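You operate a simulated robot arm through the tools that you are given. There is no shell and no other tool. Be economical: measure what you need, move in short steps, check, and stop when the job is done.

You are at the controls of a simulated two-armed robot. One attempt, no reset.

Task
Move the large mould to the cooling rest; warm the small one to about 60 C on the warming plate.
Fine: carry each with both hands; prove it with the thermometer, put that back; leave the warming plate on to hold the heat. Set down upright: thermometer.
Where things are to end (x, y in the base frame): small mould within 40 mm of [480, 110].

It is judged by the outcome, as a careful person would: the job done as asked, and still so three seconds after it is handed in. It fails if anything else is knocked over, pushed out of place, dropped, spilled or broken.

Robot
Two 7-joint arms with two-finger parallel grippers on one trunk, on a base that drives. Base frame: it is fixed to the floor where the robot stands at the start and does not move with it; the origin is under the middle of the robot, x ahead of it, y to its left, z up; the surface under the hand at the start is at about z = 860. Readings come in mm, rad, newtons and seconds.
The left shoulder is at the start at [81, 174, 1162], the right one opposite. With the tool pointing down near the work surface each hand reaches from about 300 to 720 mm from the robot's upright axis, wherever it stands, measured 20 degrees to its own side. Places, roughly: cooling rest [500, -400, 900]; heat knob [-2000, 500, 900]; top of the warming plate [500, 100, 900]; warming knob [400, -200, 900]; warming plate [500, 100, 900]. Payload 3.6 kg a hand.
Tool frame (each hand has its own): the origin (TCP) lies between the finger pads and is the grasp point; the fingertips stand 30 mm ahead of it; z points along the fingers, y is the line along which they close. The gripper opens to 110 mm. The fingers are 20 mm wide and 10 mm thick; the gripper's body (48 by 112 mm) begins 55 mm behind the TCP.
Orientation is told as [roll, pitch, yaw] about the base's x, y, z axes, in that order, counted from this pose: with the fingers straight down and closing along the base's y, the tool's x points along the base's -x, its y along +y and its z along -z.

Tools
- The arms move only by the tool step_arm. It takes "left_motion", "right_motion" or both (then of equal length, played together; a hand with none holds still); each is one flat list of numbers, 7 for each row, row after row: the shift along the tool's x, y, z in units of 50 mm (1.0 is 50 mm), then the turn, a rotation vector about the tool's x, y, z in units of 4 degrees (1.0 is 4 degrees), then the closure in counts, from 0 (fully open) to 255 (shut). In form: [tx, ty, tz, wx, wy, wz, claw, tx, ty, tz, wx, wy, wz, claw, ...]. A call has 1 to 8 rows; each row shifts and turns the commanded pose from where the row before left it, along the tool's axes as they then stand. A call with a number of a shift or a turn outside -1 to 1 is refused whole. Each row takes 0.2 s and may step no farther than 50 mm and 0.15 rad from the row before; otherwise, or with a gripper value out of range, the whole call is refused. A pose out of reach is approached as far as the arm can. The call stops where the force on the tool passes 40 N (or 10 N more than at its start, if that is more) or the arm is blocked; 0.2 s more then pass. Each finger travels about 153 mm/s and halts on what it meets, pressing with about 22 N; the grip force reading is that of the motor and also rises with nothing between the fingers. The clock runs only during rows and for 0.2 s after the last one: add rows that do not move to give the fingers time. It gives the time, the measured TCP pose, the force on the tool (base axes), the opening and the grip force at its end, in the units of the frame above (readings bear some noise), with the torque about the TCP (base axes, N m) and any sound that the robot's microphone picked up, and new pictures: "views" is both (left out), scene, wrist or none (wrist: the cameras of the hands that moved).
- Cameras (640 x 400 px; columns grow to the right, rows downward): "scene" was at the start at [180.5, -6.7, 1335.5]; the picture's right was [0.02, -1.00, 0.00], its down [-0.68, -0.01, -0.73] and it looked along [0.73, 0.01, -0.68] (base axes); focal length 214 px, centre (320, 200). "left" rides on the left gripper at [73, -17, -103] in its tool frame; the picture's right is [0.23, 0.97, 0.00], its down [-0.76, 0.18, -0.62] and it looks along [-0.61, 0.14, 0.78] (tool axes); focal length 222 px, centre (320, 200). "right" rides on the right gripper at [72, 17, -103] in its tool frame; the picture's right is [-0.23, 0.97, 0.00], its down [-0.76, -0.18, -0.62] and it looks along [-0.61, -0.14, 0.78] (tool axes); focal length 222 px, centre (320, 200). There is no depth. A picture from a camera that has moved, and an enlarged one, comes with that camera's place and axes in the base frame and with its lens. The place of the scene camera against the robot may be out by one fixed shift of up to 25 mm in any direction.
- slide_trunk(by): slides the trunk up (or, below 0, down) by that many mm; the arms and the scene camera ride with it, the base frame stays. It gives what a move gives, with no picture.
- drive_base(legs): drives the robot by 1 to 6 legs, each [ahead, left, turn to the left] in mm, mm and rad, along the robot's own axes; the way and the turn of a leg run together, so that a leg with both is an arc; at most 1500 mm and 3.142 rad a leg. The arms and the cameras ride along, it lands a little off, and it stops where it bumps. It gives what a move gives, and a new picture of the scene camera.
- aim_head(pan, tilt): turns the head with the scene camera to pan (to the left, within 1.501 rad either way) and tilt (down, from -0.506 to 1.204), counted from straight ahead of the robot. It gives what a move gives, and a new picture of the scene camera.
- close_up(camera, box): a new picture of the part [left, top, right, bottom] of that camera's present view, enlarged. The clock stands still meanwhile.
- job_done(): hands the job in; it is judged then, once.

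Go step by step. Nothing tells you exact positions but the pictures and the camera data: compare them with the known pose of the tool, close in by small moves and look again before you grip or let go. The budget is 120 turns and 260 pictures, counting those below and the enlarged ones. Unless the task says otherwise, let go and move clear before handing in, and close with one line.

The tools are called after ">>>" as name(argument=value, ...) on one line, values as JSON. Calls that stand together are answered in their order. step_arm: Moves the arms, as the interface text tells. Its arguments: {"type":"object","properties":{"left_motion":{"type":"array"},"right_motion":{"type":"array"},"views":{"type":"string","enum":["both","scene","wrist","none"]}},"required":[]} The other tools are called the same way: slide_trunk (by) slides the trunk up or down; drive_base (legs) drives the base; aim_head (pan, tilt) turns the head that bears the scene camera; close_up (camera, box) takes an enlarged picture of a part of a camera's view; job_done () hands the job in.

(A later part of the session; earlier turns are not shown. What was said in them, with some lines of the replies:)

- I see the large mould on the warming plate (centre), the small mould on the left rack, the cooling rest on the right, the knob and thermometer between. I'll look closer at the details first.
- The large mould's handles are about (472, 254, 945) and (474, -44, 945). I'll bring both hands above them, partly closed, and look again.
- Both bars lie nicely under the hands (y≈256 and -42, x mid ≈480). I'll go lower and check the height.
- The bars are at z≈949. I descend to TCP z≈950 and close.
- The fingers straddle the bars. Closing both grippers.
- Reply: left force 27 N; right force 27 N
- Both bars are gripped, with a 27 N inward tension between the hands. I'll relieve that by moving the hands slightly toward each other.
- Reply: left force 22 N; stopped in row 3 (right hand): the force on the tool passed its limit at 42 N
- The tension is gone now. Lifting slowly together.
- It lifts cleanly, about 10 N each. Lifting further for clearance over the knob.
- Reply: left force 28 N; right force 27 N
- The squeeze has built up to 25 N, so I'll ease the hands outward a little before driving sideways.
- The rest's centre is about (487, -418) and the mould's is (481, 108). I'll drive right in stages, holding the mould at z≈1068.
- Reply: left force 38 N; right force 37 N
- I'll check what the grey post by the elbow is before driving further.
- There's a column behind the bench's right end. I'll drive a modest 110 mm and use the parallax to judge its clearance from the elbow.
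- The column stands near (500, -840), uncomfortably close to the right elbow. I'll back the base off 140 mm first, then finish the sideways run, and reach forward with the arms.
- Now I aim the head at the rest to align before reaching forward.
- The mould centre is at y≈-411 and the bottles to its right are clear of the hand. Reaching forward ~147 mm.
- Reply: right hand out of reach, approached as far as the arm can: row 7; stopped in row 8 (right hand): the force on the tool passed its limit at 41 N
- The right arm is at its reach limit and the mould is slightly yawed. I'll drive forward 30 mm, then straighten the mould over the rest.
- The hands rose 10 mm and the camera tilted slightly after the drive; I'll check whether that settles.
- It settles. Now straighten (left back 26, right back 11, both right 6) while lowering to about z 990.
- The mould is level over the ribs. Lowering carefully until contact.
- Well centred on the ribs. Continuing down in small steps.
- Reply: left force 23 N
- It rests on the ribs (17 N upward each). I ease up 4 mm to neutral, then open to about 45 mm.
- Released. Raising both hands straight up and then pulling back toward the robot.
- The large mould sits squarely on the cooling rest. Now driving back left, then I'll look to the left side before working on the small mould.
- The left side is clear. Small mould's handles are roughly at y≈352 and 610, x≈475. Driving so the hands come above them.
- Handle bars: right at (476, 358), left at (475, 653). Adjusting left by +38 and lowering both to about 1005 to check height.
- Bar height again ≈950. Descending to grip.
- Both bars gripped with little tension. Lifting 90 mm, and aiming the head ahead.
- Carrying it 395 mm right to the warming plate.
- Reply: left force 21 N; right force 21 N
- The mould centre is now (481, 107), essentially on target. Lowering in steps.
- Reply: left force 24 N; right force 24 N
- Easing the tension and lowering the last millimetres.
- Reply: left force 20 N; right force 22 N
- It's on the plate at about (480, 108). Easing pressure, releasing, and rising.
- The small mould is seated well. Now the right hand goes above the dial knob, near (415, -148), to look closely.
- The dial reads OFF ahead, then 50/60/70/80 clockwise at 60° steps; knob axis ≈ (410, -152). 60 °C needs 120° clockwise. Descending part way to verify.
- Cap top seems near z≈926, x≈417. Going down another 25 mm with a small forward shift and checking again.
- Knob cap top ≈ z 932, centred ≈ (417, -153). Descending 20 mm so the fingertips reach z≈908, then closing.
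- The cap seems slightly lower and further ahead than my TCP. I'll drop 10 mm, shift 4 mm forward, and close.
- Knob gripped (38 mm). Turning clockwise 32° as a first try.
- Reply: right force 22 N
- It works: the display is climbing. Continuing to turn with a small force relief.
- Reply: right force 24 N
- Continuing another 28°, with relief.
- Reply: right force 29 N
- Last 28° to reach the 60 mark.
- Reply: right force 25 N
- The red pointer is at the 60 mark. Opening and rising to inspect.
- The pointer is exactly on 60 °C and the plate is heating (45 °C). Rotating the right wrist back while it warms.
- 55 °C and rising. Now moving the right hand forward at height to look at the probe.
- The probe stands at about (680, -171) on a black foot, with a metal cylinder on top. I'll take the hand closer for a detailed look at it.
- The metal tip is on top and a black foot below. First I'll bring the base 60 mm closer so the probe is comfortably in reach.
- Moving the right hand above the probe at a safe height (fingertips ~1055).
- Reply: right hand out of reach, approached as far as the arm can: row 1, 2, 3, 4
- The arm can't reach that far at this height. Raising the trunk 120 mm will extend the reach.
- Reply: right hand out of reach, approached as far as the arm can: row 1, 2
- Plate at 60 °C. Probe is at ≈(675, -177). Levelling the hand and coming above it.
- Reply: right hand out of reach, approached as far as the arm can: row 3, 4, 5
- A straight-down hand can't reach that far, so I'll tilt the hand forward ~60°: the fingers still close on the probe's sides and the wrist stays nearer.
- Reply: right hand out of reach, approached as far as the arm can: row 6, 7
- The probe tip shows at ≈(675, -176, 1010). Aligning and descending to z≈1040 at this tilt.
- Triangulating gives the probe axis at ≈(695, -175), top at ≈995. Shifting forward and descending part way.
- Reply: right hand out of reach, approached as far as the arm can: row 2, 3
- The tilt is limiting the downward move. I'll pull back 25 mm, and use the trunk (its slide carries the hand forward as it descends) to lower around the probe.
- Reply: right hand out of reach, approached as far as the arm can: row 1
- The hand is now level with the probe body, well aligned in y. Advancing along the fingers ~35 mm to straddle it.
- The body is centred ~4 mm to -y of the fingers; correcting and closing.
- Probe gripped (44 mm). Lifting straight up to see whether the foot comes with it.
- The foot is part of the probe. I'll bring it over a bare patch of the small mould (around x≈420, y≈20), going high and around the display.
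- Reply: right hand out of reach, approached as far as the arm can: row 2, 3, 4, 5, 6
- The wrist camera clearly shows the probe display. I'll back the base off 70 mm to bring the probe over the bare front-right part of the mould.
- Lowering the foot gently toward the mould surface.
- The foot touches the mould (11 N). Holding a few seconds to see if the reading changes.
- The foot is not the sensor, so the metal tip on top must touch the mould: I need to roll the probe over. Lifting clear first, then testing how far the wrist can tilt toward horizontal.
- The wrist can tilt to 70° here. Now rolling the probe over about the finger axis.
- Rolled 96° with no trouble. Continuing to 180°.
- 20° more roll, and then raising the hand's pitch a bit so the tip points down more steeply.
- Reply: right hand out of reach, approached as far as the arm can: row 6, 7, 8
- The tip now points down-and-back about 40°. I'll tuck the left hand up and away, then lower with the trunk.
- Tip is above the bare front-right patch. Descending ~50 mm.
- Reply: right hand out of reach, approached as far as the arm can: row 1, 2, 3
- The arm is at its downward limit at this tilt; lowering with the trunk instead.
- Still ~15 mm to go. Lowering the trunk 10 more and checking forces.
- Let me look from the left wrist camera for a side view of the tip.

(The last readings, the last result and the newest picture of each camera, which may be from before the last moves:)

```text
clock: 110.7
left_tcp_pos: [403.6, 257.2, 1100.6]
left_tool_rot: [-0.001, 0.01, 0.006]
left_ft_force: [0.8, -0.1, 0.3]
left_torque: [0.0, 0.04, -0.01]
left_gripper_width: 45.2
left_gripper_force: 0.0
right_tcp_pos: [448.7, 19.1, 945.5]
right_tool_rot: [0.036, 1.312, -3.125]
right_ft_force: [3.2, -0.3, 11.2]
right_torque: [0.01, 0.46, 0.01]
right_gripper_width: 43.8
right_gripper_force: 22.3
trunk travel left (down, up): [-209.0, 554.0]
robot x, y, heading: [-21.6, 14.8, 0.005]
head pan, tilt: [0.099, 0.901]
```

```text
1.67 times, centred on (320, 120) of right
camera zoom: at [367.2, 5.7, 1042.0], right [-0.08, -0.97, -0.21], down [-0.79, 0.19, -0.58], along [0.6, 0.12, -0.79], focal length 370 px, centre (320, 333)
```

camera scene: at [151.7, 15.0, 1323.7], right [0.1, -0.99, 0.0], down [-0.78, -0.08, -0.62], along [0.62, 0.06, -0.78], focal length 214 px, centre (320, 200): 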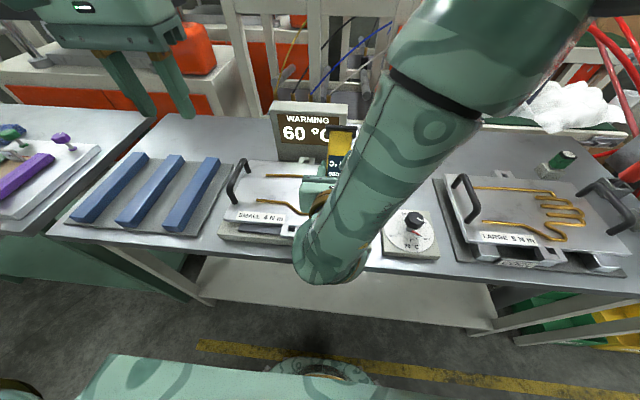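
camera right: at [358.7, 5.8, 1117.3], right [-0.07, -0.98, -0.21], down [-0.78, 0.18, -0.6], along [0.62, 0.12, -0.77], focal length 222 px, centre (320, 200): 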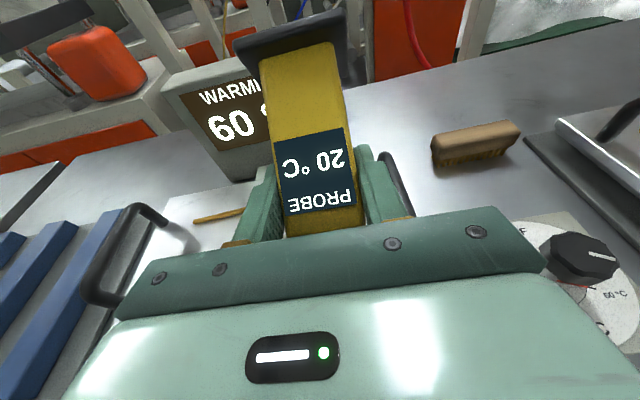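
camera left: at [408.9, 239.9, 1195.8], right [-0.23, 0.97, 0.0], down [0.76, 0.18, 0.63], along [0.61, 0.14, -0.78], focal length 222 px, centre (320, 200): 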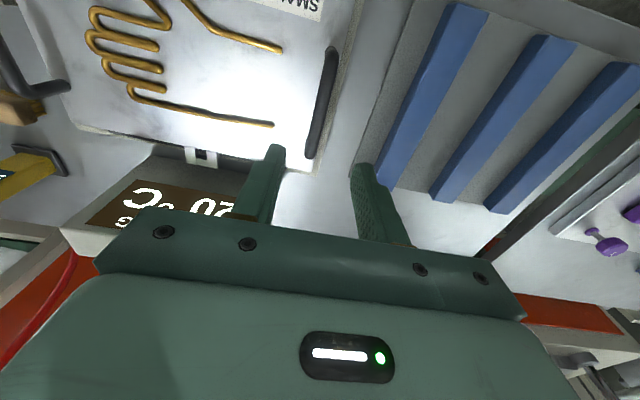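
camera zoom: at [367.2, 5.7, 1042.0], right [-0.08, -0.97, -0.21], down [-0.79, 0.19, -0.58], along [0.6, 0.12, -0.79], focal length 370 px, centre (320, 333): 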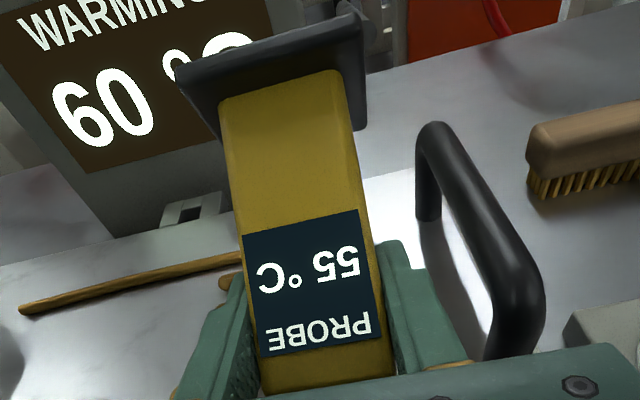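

Contact: the probe now reads 55 °C. The metal tip is the sensor; holding for a few seconds to see the mould come up to 60.

>>> step_arm(left_motion=[0, 0, 0, 0, 0, 0, 150, 0, 0, 0, 0, 0, 0, 150, 0, 0, 0, 0, 0, 0, 150, 0, 0, 0, 0, 0, 0, 150, 0, 0, 0, 0, 0, 0, 150, 0, 0, 0, 0, 0, 0, 150, 0, 0, 0, 0, 0, 0, 150, 0, 0, 0, 0, 0, 0, 150], views="none")

>>> step_arm(left_motion=[0, 0, 0, 0, 0, 0, 150, 0, 0, 0, 0, 0, 0, 150, 0, 0, 0, 0, 0, 0, 150, 0, 0, 0, 0, 0, 0, 150, 0, 0, 0, 0, 0, 0, 150, 0, 0, 0, 0, 0, 0, 150, 0, 0, 0, 0, 0, 0, 150, 0, 0, 0, 0, 0, 0, 150], views="none")

>>> step_arm(left_motion=[0, 0, 0, 0, 0, 0, 150, 0, 0, 0, 0, 0, 0, 150, 0, 0, 0, 0, 0, 0, 150, 0, 0, 0, 0, 0, 0, 150, 0, 0, 0, 0, 0, 0, 150, 0, 0, 0, 0, 0, 0, 150, 0, 0, 0, 0, 0, 0, 150, 0, 0, 0, 0, 0, 0, 150], views="none")

>>> close_up(camera="right", box=[200, 0, 440, 240])

```text
clock: 112.5
left_tcp_pos: [404.4, 257.3, 1101.1]
left_tool_rot: [-0.001, 0.01, 0.006]
left_ft_force: [-0.3, -0.1, 0.2]
left_torque: [-0.01, 0.0, 0.0]
left_gripper_width: 45.4
left_gripper_force: 0.1
right_tcp_pos: [448.4, 19.6, 944.0]
right_tool_rot: [0.038, 1.309, -3.123]
right_ft_force: [5.9, 0.0, 13.6]
right_torque: [0.02, 0.43, -0.01]
right_gripper_width: 44.1
right_gripper_force: 21.9
trunk travel left (down, up): [-209.0, 554.0]
robot x, y, heading: [-23.6, 13.0, 0.006]
head pan, tilt: [0.099, 0.901]
```

```text
clock: 114.3
left_tcp_pos: [403.2, 257.3, 1101.2]
left_tool_rot: [-0.003, 0.012, 0.007]
left_ft_force: [-0.4, -0.3, -1.2]
left_torque: [0.02, 0.03, -0.01]
left_gripper_width: 45.1
left_gripper_force: 0.0
right_tcp_pos: [448.7, 20.6, 943.8]
right_tool_rot: [0.041, 1.307, -3.123]
right_ft_force: [4.2, -0.3, 10.7]
right_torque: [-0.01, 0.4, 0.03]
right_gripper_width: 43.8
right_gripper_force: 21.8
trunk travel left (down, up): [-209.0, 554.0]
robot x, y, heading: [-22.5, 13.4, 0.004]
head pan, tilt: [0.099, 0.901]
```

```text
clock: 116.1
left_tcp_pos: [403.4, 257.5, 1101.3]
left_tool_rot: [-0.001, 0.01, 0.007]
left_ft_force: [0.4, 0.2, -0.3]
left_torque: [0.03, 0.0, 0.0]
left_gripper_width: 45.1
left_gripper_force: 0.1
right_tcp_pos: [449.5, 20.9, 944.6]
right_tool_rot: [0.04, 1.308, -3.122]
right_ft_force: [1.6, -1.0, 7.1]
right_torque: [0.01, 0.33, 0.03]
right_gripper_width: 43.6
right_gripper_force: 21.4
trunk travel left (down, up): [-209.0, 554.0]
robot x, y, heading: [-21.4, 16.6, 0.002]
head pan, tilt: [0.099, 0.901]
```

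```text
1.67 times, centred on (320, 120) of right
camera zoom: at [367.1, 5.8, 1041.5], right [-0.08, -0.97, -0.21], down [-0.8, 0.19, -0.58], along [0.6, 0.12, -0.79], focal length 370 px, centre (320, 333)
```

zoom: 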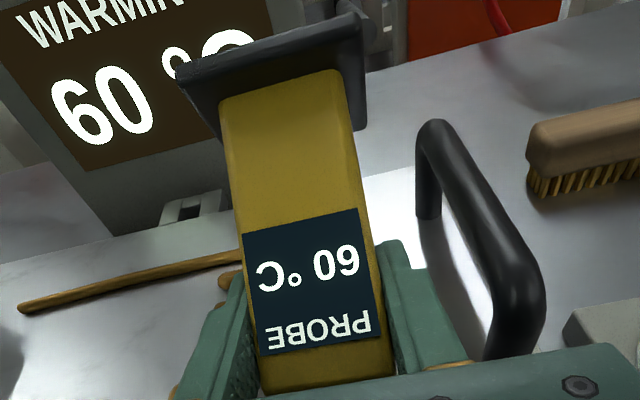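

The probe reads 60 °C: proven. Now lifting off with the trunk back to its pick-up height.

>>> slide_trunk(by=150)

>>> step_arm(right_motion=[0, 0, 0, 0, 0, 0, 255], views="both")

```text
clock: 117.9
left_tcp_pos: [405.1, 256.8, 1250.0]
left_tool_rot: [-0.002, 0.012, 0.006]
left_ft_force: [0.5, 0.1, 0.0]
left_torque: [0.01, 0.01, 0.01]
left_gripper_width: 45.3
left_gripper_force: 0.1
right_tcp_pos: [448.7, 20.9, 1094.6]
right_tool_rot: [0.04, 1.309, -3.124]
right_ft_force: [0.4, -0.7, -1.2]
right_torque: [0.01, 0.05, 0.0]
right_gripper_width: 43.8
right_gripper_force: 21.6
trunk travel left (down, up): [-359.0, 404.0]
robot x, y, heading: [-22.8, 12.5, -0.001]
head pan, tilt: [0.099, 0.901]
```

```text
clock: 118.3
left_tcp_pos: [403.4, 257.4, 1251.5]
left_tool_rot: [-0.002, 0.009, 0.007]
left_ft_force: [0.0, 0.0, 0.5]
left_torque: [0.0, -0.04, 0.01]
left_gripper_width: 45.1
left_gripper_force: 0.2
right_tcp_pos: [448.6, 21.1, 1095.4]
right_tool_rot: [0.04, 1.308, -3.123]
right_ft_force: [-0.7, 0.4, -2.4]
right_torque: [0.01, 0.03, 0.0]
right_gripper_width: 43.8
right_gripper_force: 21.7
trunk travel left (down, up): [-359.0, 404.0]
robot x, y, heading: [-21.5, 16.0, 0.003]
head pan, tilt: [0.099, 0.901]
camera scene: at [120.7, 14.9, 1405.1], right [0.1, -0.99, 0.0], down [-0.78, -0.08, -0.62], along [0.62, 0.06, -0.78], focal length 214 px, centre (320, 200)
camera right: at [367.4, 5.8, 1191.3], right [-0.08, -0.97, -0.21], down [-0.8, 0.19, -0.58], along [0.6, 0.12, -0.79], focal length 222 px, centre (320, 200)
```

scene: 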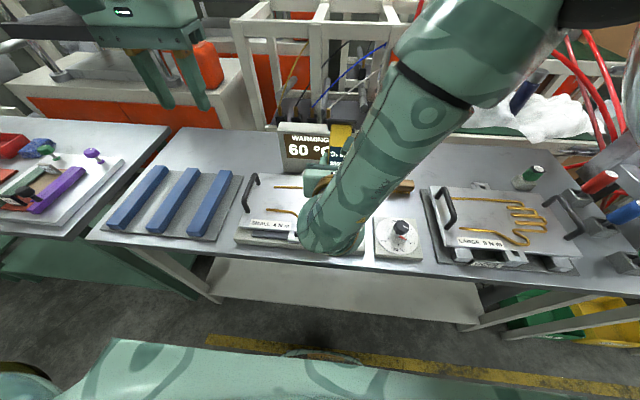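
right: 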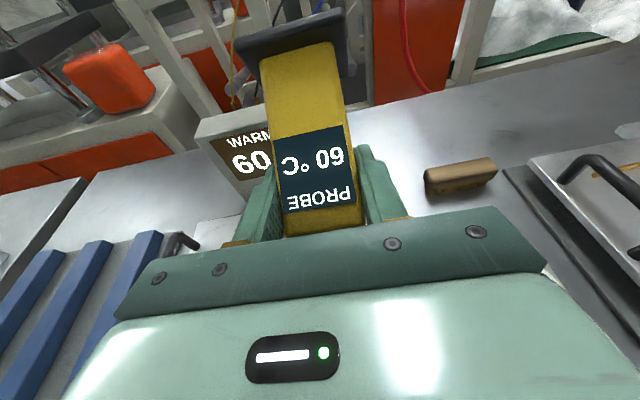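

Rolling the probe back upright (−180°).

>>> step_arm(right_motion=[0, 0, 0, 0, 0, -1, 255, 0, 0, 0, 0, 0, -1, 255, 0, 0, 0, 0, 0, -1, 255, 0, 0, 0, 0, 0, -1, 255, 0, 0, 0, 0, 0, -1, 255, 0, 0, 0, 0, 0, -1, 255, 0, 0, 0, 0, 0, -1, 255, 0, 0, 0, 0, 0, -1, 255], views="none")

>>> step_arm(right_motion=[0, 0, 0, 0, 0, -1, 255, 0, 0, 0, 0, 0, -1, 255, 0, 0, 0, 0, 0, -1, 255, 0, 0, 0, 0, 0, -1, 255, 0, 0, 0, 0, 0, -1, 255, 0, 0, 0, 0, 0, -1, 255, 0, 0, 0, 0, 0, -1, 255, 0, 0, 0, 0, 0, -1, 255], views="none")

>>> step_arm(right_motion=[0, 0, 0, 0, 0, -1, 255, 0, 0, 0, 0, 0, -1, 255, 0, 0, 0, 0, 0, -1, 255, 0, 0, 0, 0, 0, -1, 255, 0, 0, 0, 0, 0, -1, 255, 0, 0, 0, 0, 0, -1, 255, 0, 0, 0, 0, 0, -1, 255, 0, 0, 0, 0, 0, -1, 255], views="none")

>>> step_arm(right_motion=[0, 0, 0, 0, 0, -1, 255, 0, 0, 0, 0, 0, -1, 255, 0, 0, 0, 0, 0, -1, 255, 0, 0, 0, 0, 0, -1, 255, 0, 0, 0, 0, 0, -1, 255, 0, 0, 0, 0, 0, -1, 255, 0, 0, 0, 0, 0, -1, 255, 0, 0, 0, 0, 0, -1, 255], views="none")

>>> step_arm(right_motion=[0, 0, 0, 0, 0, -1, 255, 0, 0, 0, 0, 0, -1, 255, 0, 0, 0, 0, 0, -1, 255, 0, 0, 0, 0, 0, -1, 255, 0, 0, 0, 0, 0, -1, 255, 0, 0, 0, 0, 0, -1, 255, 0, 0, 0, 0, 0, -1, 255, 0, 0, 0, 0, 0, -1, 255], views="none")

>>> step_arm(right_motion=[0, 0, 0, 0, 0, -1, 255, 0, 0, 0, 0, 0, -1, 255, 0, 0, 0, 0, 0, -1, 255, 0, 0, 0, 0, 0, -1, 255, 0, 0, 0, 0, 0, -1, 255], views="both")

```text
clock: 120.1
left_tcp_pos: [404.5, 258.2, 1252.3]
left_tool_rot: [0.0, 0.011, 0.006]
left_ft_force: [0.3, -0.3, 0.1]
left_torque: [0.01, 0.0, 0.0]
left_gripper_width: 45.6
left_gripper_force: 0.0
right_tcp_pos: [448.1, 19.7, 1093.6]
right_tool_rot: [1.111, 0.947, -1.976]
right_ft_force: [0.2, 0.4, -1.0]
right_torque: [-0.02, 0.06, 0.05]
right_gripper_width: 43.9
right_gripper_force: 21.9
trunk travel left (down, up): [-359.0, 404.0]
robot x, y, heading: [-19.7, 17.8, 0.002]
head pan, tilt: [0.099, 0.901]
```

```text
clock: 121.9
left_tcp_pos: [403.5, 256.9, 1250.8]
left_tool_rot: [0.001, 0.009, 0.008]
left_ft_force: [-0.4, 0.2, -0.5]
left_torque: [-0.05, -0.02, 0.0]
left_gripper_width: 45.4
left_gripper_force: 0.1
right_tcp_pos: [448.9, 20.0, 1095.9]
right_tool_rot: [1.283, 0.426, -1.713]
right_ft_force: [-0.3, 0.1, -0.5]
right_torque: [-0.01, 0.0, -0.01]
right_gripper_width: 43.7
right_gripper_force: 22.5
trunk travel left (down, up): [-359.0, 404.0]
robot x, y, heading: [-18.6, 14.3, 0.002]
head pan, tilt: [0.099, 0.901]
```

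```text
clock: 123.7
left_tcp_pos: [404.2, 257.3, 1251.8]
left_tool_rot: [-0.002, 0.01, 0.008]
left_ft_force: [0.3, 0.1, 0.4]
left_torque: [0.06, 0.0, -0.04]
left_gripper_width: 45.2
left_gripper_force: 0.1
right_tcp_pos: [449.5, 20.1, 1094.9]
right_tool_rot: [1.307, -0.112, -1.563]
right_ft_force: [-0.2, 0.0, -1.1]
right_torque: [-0.04, 0.03, 0.04]
right_gripper_width: 43.8
right_gripper_force: 21.8
trunk travel left (down, up): [-359.0, 404.0]
robot x, y, heading: [-20.7, 12.7, 0.007]
head pan, tilt: [0.099, 0.901]
```

```text
clock: 125.5
left_tcp_pos: [405.0, 258.2, 1251.7]
left_tool_rot: [-0.002, 0.01, 0.006]
left_ft_force: [0.3, -0.1, -0.4]
left_torque: [-0.01, 0.01, -0.02]
left_gripper_width: 45.4
left_gripper_force: 0.0
right_tcp_pos: [449.4, 20.6, 1093.1]
right_tool_rot: [1.242, -0.647, -1.389]
right_ft_force: [-0.3, 0.7, -1.0]
right_torque: [0.01, 0.04, 0.02]
right_gripper_width: 43.8
right_gripper_force: 21.4
trunk travel left (down, up): [-359.0, 404.0]
robot x, y, heading: [-22.7, 17.8, 0.002]
head pan, tilt: [0.099, 0.901]
```

```text
clock: 127.3
left_tcp_pos: [404.1, 258.2, 1251.4]
left_tool_rot: [-0.001, 0.01, 0.008]
left_ft_force: [-0.5, -0.7, -0.2]
left_torque: [0.02, 0.01, -0.01]
left_gripper_width: 45.5
left_gripper_force: 0.1
right_tcp_pos: [448.2, 19.8, 1094.6]
right_tool_rot: [0.89, -1.146, -0.959]
right_ft_force: [-0.1, 0.1, -1.7]
right_torque: [-0.01, 0.02, 0.04]
right_gripper_width: 43.9
right_gripper_force: 22.3
trunk travel left (down, up): [-359.0, 404.0]
robot x, y, heading: [-18.4, 11.4, 0.002]
head pan, tilt: [0.099, 0.901]
```

```text
clock: 128.5
left_tcp_pos: [403.9, 256.5, 1251.5]
left_tool_rot: [-0.001, 0.011, 0.007]
left_ft_force: [0.0, -0.4, -0.5]
left_torque: [0.0, -0.01, 0.01]
left_gripper_width: 45.3
left_gripper_force: 0.0
right_tcp_pos: [449.0, 20.0, 1094.2]
right_tool_rot: [-0.047, -1.31, 0.025]
right_ft_force: [-0.2, -1.3, -1.3]
right_torque: [0.0, 0.03, 0.0]
right_gripper_width: 43.7
right_gripper_force: 22.0
trunk travel left (down, up): [-359.0, 404.0]
robot x, y, heading: [-21.5, 15.8, 0.004]
head pan, tilt: [0.099, 0.901]
camera scene: at [120.7, 14.9, 1405.2], right [0.1, -0.99, 0.0], down [-0.78, -0.08, -0.62], along [0.62, 0.06, -0.78], focal length 214 px, centre (320, 200)
camera right: at [331.0, 38.6, 1050.8], right [0.08, 0.97, 0.21], down [-0.41, -0.16, 0.9], along [0.91, -0.15, 0.39], focal length 222 px, centre (320, 200)
```

scene: 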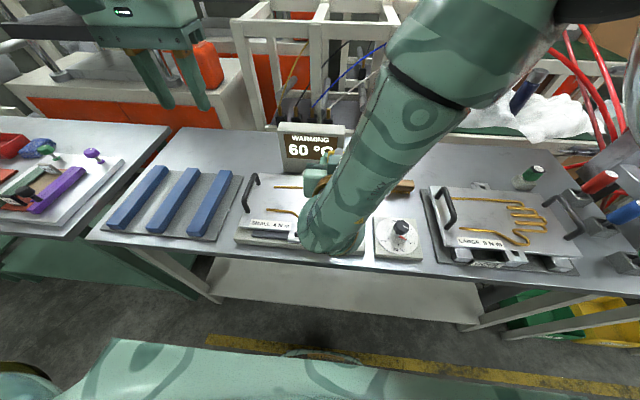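
right: 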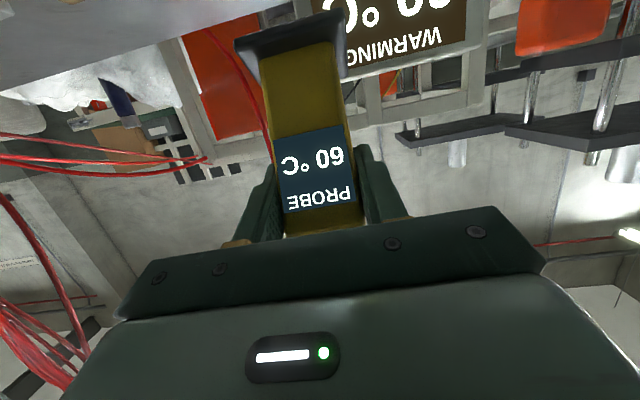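

Upright again. Restoring the pick-up tilt while moving sideways to y≈-176, high above everything.

>>> step_arm(right_motion=[0, -0.56, 0, 0, 1, 0, 255, 0, -0.56, 0, 0, 1, 0, 255, 0, -0.56, 0, 0, 1, 0, 255, 0, -0.56, 0, 0, 1, 0, 255, 0, -0.56, 0, 0, 1, 0, 255, 0, -0.56, 0, 0, 1, 0, 255, 0, -0.56, 0, 0, 0.42, 0, 255, 0, 0, 0, 0, 0, 0, 255], views="none")

>>> aim_head(pan=0.0, tilt=0.75)

```text
clock: 130.3
left_tcp_pos: [403.5, 257.4, 1251.2]
left_tool_rot: [-0.004, 0.01, 0.005]
left_ft_force: [0.0, -0.4, 0.0]
left_torque: [0.02, 0.01, 0.01]
left_gripper_width: 45.3
left_gripper_force: 0.1
right_tcp_pos: [443.2, -175.4, 1097.1]
right_tool_rot: [-0.018, -0.862, -0.006]
right_ft_force: [0.0, 0.3, -1.5]
right_torque: [0.01, -0.01, -0.05]
right_gripper_width: 43.8
right_gripper_force: 22.4
trunk travel left (down, up): [-359.0, 404.0]
robot x, y, heading: [-23.2, 14.3, -0.001]
head pan, tilt: [0.099, 0.901]
```

```text
clock: 131.0
left_tcp_pos: [404.3, 256.6, 1251.1]
left_tool_rot: [-0.001, 0.012, 0.006]
left_ft_force: [1.2, -0.1, 0.4]
left_torque: [0.01, 0.0, 0.0]
left_gripper_width: 45.3
left_gripper_force: 0.2
right_tcp_pos: [442.8, -176.0, 1096.9]
right_tool_rot: [-0.015, -0.862, -0.007]
right_ft_force: [0.1, 0.2, -1.0]
right_torque: [-0.01, 0.0, 0.0]
right_gripper_width: 43.8
right_gripper_force: 22.2
trunk travel left (down, up): [-359.0, 404.0]
robot x, y, heading: [-21.5, 14.2, -0.0]
head pan, tilt: [0.0, 0.75]
camera scene: at [128.4, 7.0, 1417.0], right [0.0, -1.0, 0.0], down [-0.68, 0.0, -0.73], along [0.73, 0.0, -0.68], focal length 214 px, centre (320, 200)
```

scene: 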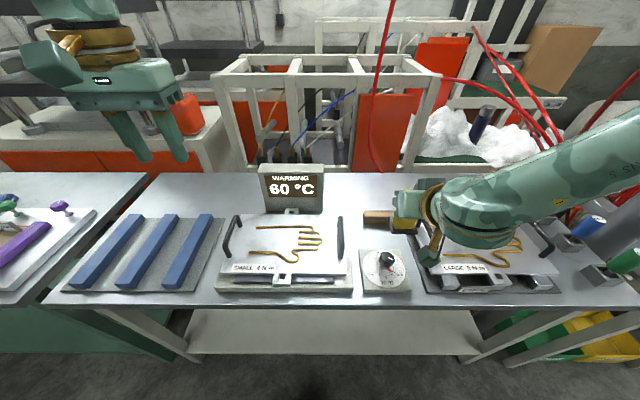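

Everything still in place. Driving forward 74 mm to regain the earlier stance.

>>> drive_base(legs=[[74, 0, 0]])

>>> step_arm(right_motion=[0, 0, 0.2, 0, 0, 0, 255, -0.176, 0, 0.782, 0, 0, 0, 255, -0.176, 0, 0.782, 0, 0, 0, 255, -0.176, 0, 0.782, 0, 0, 0, 255, 0, 0, 0, 0, 0, 0, 255], views="scene")

```text
clock: 132.0
left_tcp_pos: [480.2, 256.9, 1249.2]
left_tool_rot: [-0.001, 0.011, 0.007]
left_ft_force: [0.7, -1.0, -0.1]
left_torque: [0.02, 0.02, 0.01]
left_gripper_width: 45.7
left_gripper_force: 0.0
right_tcp_pos: [518.9, -174.8, 1096.4]
right_tool_rot: [-0.017, -0.861, -0.007]
right_ft_force: [0.7, 0.6, -1.8]
right_torque: [0.02, 0.03, 0.0]
right_gripper_width: 43.9
right_gripper_force: 22.0
trunk travel left (down, up): [-359.0, 404.0]
robot x, y, heading: [52.7, 13.5, 0.006]
head pan, tilt: [0.0, 0.75]
camera scene: at [204.1, 7.5, 1416.8], right [0.0, -1.0, 0.0], down [-0.68, 0.0, -0.73], along [0.73, 0.0, -0.68], focal length 214 px, centre (320, 200)
```

scene: 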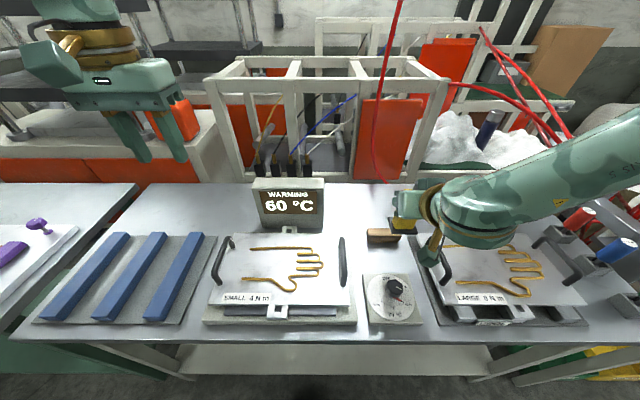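

```text
clock: 133.2
left_tcp_pos: [476.7, 257.8, 1251.8]
left_tool_rot: [0.0, 0.01, 0.007]
left_ft_force: [-0.1, 0.0, 0.7]
left_torque: [-0.01, 0.01, -0.02]
left_gripper_width: 45.1
left_gripper_force: 0.0
right_tcp_pos: [630.5, -178.0, 1034.4]
right_tool_rot: [-0.016, -0.863, -0.007]
right_ft_force: [-0.6, -0.7, -0.9]
right_torque: [0.02, 0.0, -0.02]
right_gripper_width: 43.8
right_gripper_force: 21.9
trunk travel left (down, up): [-359.0, 404.0]
robot x, y, heading: [50.7, 14.4, 0.004]
head pan, tilt: [0.0, 0.75]
camera scene: at [201.1, 7.6, 1417.2], right [0.0, -1.0, 0.0], down [-0.68, 0.0, -0.73], along [0.73, 0.0, -0.68], focal length 214 px, centre (320, 200)
```

scene: 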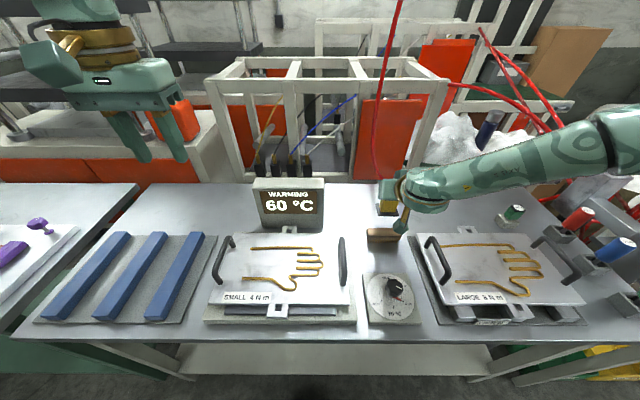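

Advancing to directly over its original spot at z≈965.

>>> step_arm(right_motion=[0.0, 0.01, 0.66, 0, 0, 0, 255, 0.07, 0.01, 0.62, 0, 0, 0, 255, 0.15, 0.01, 0.58, 0, 0, 0, 255, 0, 0, 0, 0, 0, 0, 255], views="wrist")

```text
clock: 134.2
left_tcp_pos: [477.4, 257.5, 1251.7]
left_tool_rot: [-0.002, 0.011, 0.005]
left_ft_force: [0.7, 0.2, -0.4]
left_torque: [-0.02, 0.01, -0.04]
left_gripper_width: 44.9
left_gripper_force: 0.1
right_tcp_pos: [693.2, -178.8, 967.8]
right_tool_rot: [-0.015, -0.863, -0.006]
right_ft_force: [0.0, 0.2, -0.2]
right_torque: [0.0, 0.05, 0.02]
right_gripper_width: 43.7
right_gripper_force: 22.5
trunk travel left (down, up): [-359.0, 404.0]
robot x, y, heading: [52.8, 15.3, 0.006]
head pan, tilt: [0.0, 0.75]
camera right: at [566.9, -159.7, 980.3], right [0.17, 0.97, 0.16], down [0.02, -0.17, 0.99], along [0.99, -0.16, -0.05], focal length 222 px, centre (320, 200)
```

right: 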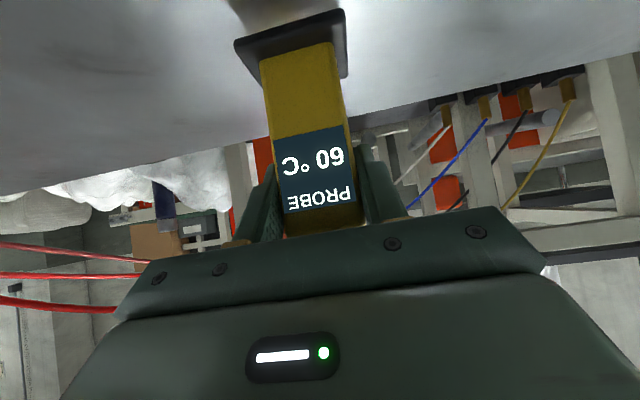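

Lowering the last 24 mm in small steps.

>>> step_arm(right_motion=[0.13, 0.015, 0.11, 0, 0, 0, 255, 0.13, 0.015, 0.11, 0, 0, 0, 255, 0.08, 0.01, 0.068, 0, 0, 0, 255, 0, 0, 0, 0, 0, 0, 255], views="none")

```text
clock: 135.2
left_tcp_pos: [477.7, 258.4, 1250.6]
left_tool_rot: [-0.001, 0.011, 0.007]
left_ft_force: [1.0, 0.2, 0.2]
left_torque: [0.02, 0.0, 0.03]
left_gripper_width: 45.4
left_gripper_force: 0.0
right_tcp_pos: [695.4, -175.7, 945.3]
right_tool_rot: [-0.015, -0.862, -0.008]
right_ft_force: [1.1, 0.5, 3.5]
right_torque: [0.16, 0.01, -0.05]
right_gripper_width: 43.4
right_gripper_force: 22.2
trunk travel left (down, up): [-359.0, 404.0]
robot x, y, heading: [49.1, 9.7, 0.005]
head pan, tilt: [0.0, 0.75]
```

Touching lightly; 2 mm more to seat it flat.

>>> step_arm(right_motion=[0.03, 0, 0.026, 0, 0, 0, 255, 0, 0, 0, 0, 0, 0, 255], views="wrist")

>>> close_up(camera="scene", box=[320, 150, 440, 250])

```text
clock: 135.8
left_tcp_pos: [477.3, 257.4, 1251.2]
left_tool_rot: [-0.003, 0.009, 0.007]
left_ft_force: [-0.1, -0.6, -0.8]
left_torque: [0.0, 0.0, -0.03]
left_gripper_width: 45.2
left_gripper_force: 0.0
right_tcp_pos: [694.3, -177.5, 944.4]
right_tool_rot: [-0.016, -0.866, -0.008]
right_ft_force: [2.3, -2.2, 16.4]
right_torque: [0.37, 0.14, 0.0]
right_gripper_width: 43.8
right_gripper_force: 21.5
trunk travel left (down, up): [-359.0, 404.0]
robot x, y, heading: [49.7, 14.1, 0.003]
head pan, tilt: [0.0, 0.75]
camera right: at [569.3, -157.4, 956.2], right [0.17, 0.97, 0.16], down [0.02, -0.17, 0.99], along [0.99, -0.16, -0.04], focal length 222 px, centre (320, 200)
```

right: 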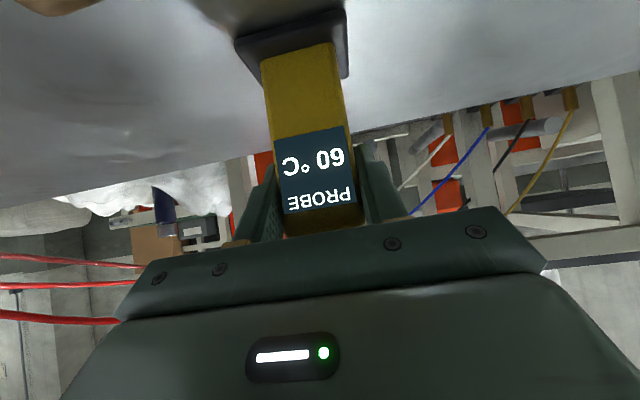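

```text
4.00 times, centred on (380, 200) of scene
camera zoom: at [200.4, 7.7, 1417.4], right [0.0, -1.0, 0.0], down [-0.68, 0.0, -0.73], along [0.73, 0.0, -0.68], focal length 858 px, centre (80, 200)
```

zoom: 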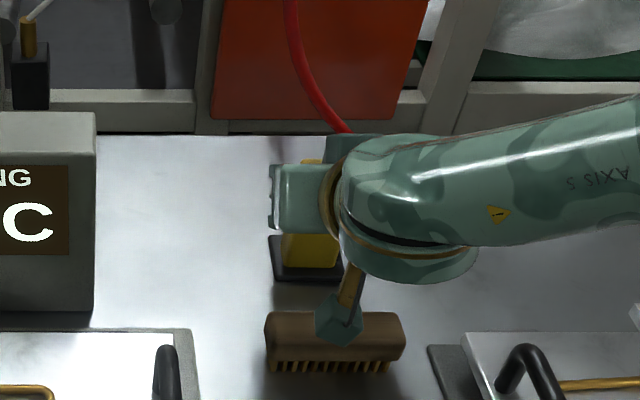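

Seated. Easing a hair and opening.

>>> step_arm(right_motion=[-0.018, 0, -0.016, 0, 0, 0, 255, 0, 0, 0, 0, 0, 0, 255, 0, 0, 0, 0, 0, 0, 140, 0, 0, 0, 0, 0, 0, 100, 0, 0, 0, 0, 0, 0, 70, 0, 0, 0, 0, 0, 0, 70], views="wrist")

```text
clock: 137.2
left_tcp_pos: [477.2, 257.8, 1251.0]
left_tool_rot: [-0.001, 0.011, 0.007]
left_ft_force: [0.6, -0.7, -0.6]
left_torque: [0.02, -0.02, -0.05]
left_gripper_width: 45.5
left_gripper_force: 0.0
right_tcp_pos: [696.1, -176.6, 943.2]
right_tool_rot: [-0.015, -0.864, -0.007]
right_ft_force: [0.6, 0.3, 0.1]
right_torque: [0.0, 0.05, -0.01]
right_gripper_width: 79.6
right_gripper_force: 0.1
trunk travel left (down, up): [-359.0, 404.0]
robot x, y, heading: [53.1, 17.0, 0.005]
head pan, tilt: [0.0, 0.75]
camera right: at [569.5, -157.4, 955.1], right [0.17, 0.97, 0.16], down [0.02, -0.17, 0.99], along [0.99, -0.16, -0.05], focal length 222 px, centre (320, 200)
```

right: 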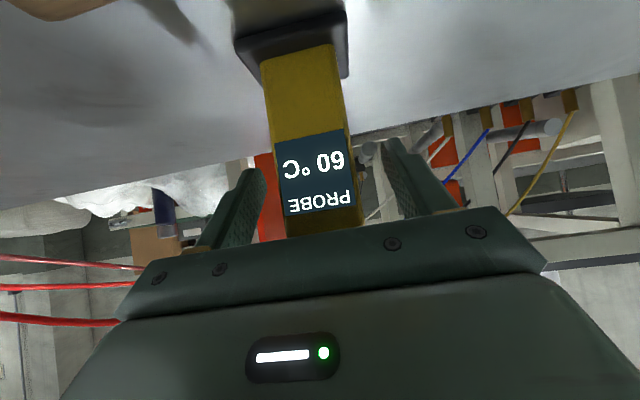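

Standing freely. Withdrawing back along the fingers, then up.

>>> step_arm(right_motion=[0, 0, -0.5, 0, 0, 0, 70, 0, 0, -0.7, 0, 0, 0, 70, 0, 0, -0.7, 0, 0, 0, 70, -0.3, 0, -0.7, 0, 0, 0, 70, -0.3, 0, -0.7, 0, 0, 0, 70], views="scene")

>>> close_up(camera="scene", box=[320, 130, 440, 250])

```text
clock: 138.4
left_tcp_pos: [477.8, 257.0, 1251.9]
left_tool_rot: [0.0, 0.01, 0.007]
left_ft_force: [-0.9, -0.7, -0.5]
left_torque: [0.02, 0.0, 0.01]
left_gripper_width: 45.2
left_gripper_force: 0.0
right_tcp_pos: [639.3, -175.6, 1027.7]
right_tool_rot: [-0.016, -0.862, -0.007]
right_ft_force: [-0.6, -0.7, 0.3]
right_torque: [-0.01, -0.03, 0.02]
right_gripper_width: 79.6
right_gripper_force: 0.1
right hand out of reach, approached as far as the arm can: row 2, 3
trunk travel left (down, up): [-359.0, 404.0]
robot x, y, heading: [49.7, 16.8, 0.008]
head pan, tilt: [0.0, 0.75]
camera scene: at [201.3, 7.4, 1417.2], right [0.0, -1.0, 0.0], down [-0.68, 0.0, -0.73], along [0.73, 0.0, -0.68], focal length 214 px, centre (320, 200)
```

scene: 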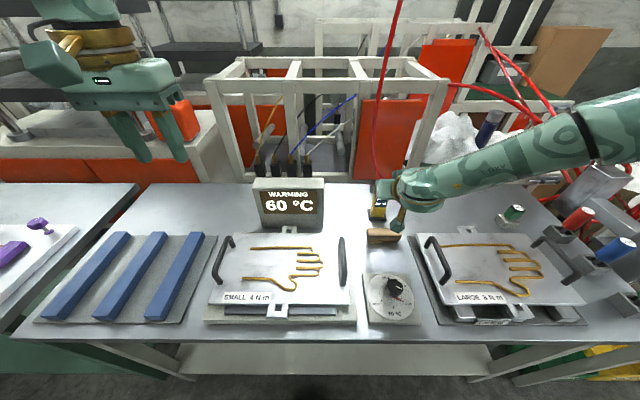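

```text
3.33 times, centred on (380, 190) of scene
camera zoom: at [201.3, 7.4, 1417.2], right [0.0, -1.0, 0.0], down [-0.68, 0.0, -0.73], along [0.73, 0.0, -0.68], focal length 715 px, centre (120, 233)
```

zoom: 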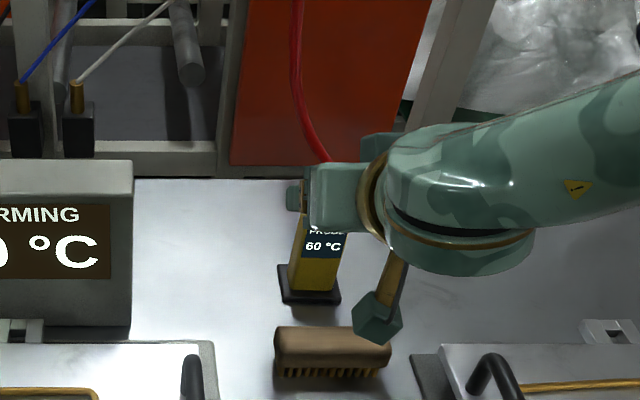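

The probe stands upright in its place. Backing the robot off to clear everything and inspect.

>>> drive_base(legs=[[-150, 0, 0]])

>>> step_arm(right_motion=[-0.6, -0.6, -0.2, 0, 0, 0, 70, -0.6, -0.6, -0.2, 0, 0, 0, 70, -0.6, -0.6, -0.2, 0, 0, 0, 70], views="scene")

>>> close_up(camera="scene", box=[210, 140, 430, 300])

>>> close_up(camera="scene", box=[390, 150, 610, 310])

```text
clock: 139.8
left_tcp_pos: [328.5, 256.3, 1252.7]
left_tool_rot: [-0.002, 0.012, 0.008]
left_ft_force: [0.1, 0.8, 0.0]
left_torque: [0.04, 0.02, 0.01]
left_gripper_width: 45.4
left_gripper_force: 0.2
right_tcp_pos: [492.0, -176.3, 1026.9]
right_tool_rot: [-0.015, -0.862, -0.007]
right_ft_force: [-0.1, -0.3, 1.1]
right_torque: [0.01, -0.02, 0.0]
right_gripper_width: 79.8
right_gripper_force: 0.0
trunk travel left (down, up): [-359.0, 404.0]
robot x, y, heading: [-98.7, 15.0, 0.002]
head pan, tilt: [0.0, 0.75]
camera scene: at [52.9, 6.9, 1417.2], right [0.0, -1.0, 0.0], down [-0.68, 0.0, -0.73], along [0.73, 0.0, -0.68], focal length 214 px, centre (320, 200)
```

scene: 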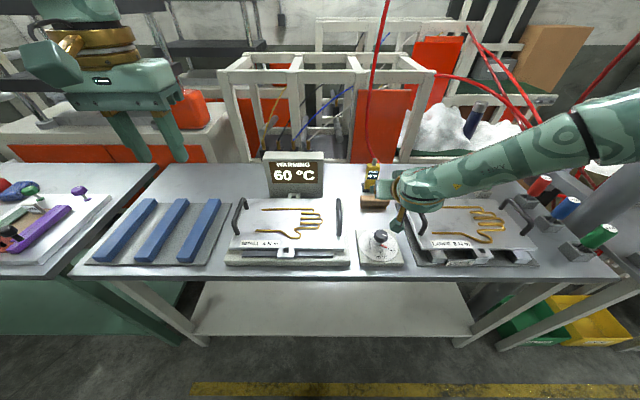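

```text
clock: 140.6
left_tcp_pos: [330.7, 255.9, 1250.9]
left_tool_rot: [-0.001, 0.012, 0.009]
left_ft_force: [0.9, -0.4, 0.3]
left_torque: [0.01, 0.0, 0.0]
left_gripper_width: 45.2
left_gripper_force: 0.0
right_tcp_pos: [526.9, -267.7, 1115.7]
right_tool_rot: [-0.013, -0.86, -0.006]
right_ft_force: [0.4, -0.7, 0.1]
right_torque: [0.02, 0.01, -0.01]
right_gripper_width: 79.4
right_gripper_force: 0.0
trunk travel left (down, up): [-359.0, 404.0]
robot x, y, heading: [-93.2, 13.3, 0.002]
head pan, tilt: [0.0, 0.75]
camera scene: at [54.4, 6.0, 1417.1], right [0.0, -1.0, 0.0], down [-0.68, 0.0, -0.73], along [0.73, 0.0, -0.68], focal length 214 px, centre (320, 200)
```

scene: 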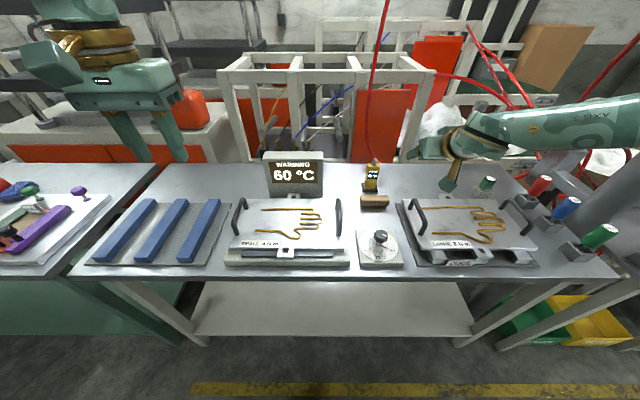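

```text
2.50 times, centred on (320, 220) of scene
camera zoom: at [54.4, 6.0, 1417.1], right [0.0, -1.0, 0.0], down [-0.68, 0.0, -0.73], along [0.73, 0.0, -0.68], focal length 536 px, centre (320, 150)
```

zoom: 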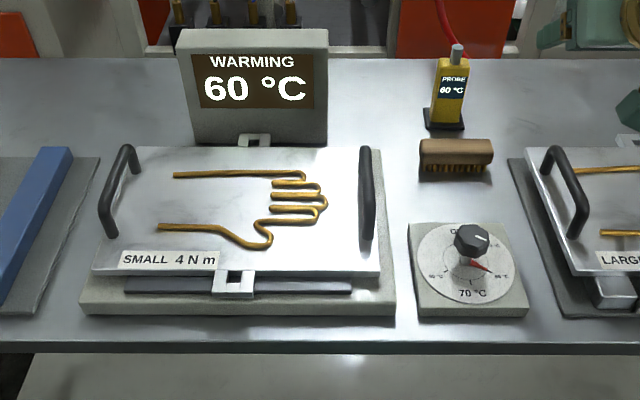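

```text
2.50 times, centred on (500, 230) of scene
camera zoom: at [54.4, 6.0, 1417.1], right [0.0, -1.0, 0.0], down [-0.68, 0.0, -0.73], along [0.73, 0.0, -0.68], focal length 536 px, centre (-130, 125)
```

zoom: 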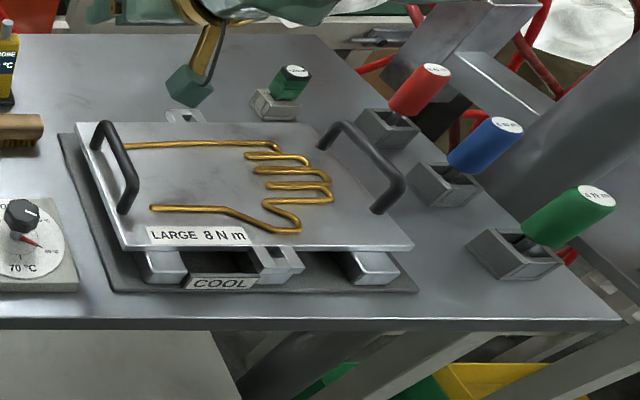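

Everything checks out: the large mould is on the cooling rest, the small one is on the plate at 60 °C with the heat on, and the probe is upright in its place with the hands clear. Handing in.

>>> job_done()

```text
The job is handed in.
```

The job is done and handed in: the large mould is on the cooling rest, and the small one is on the warming plate at about (480, 108). The thermometer read 60 °C on the small mould and is back upright in its place, and the plate is left on at 60 °C.
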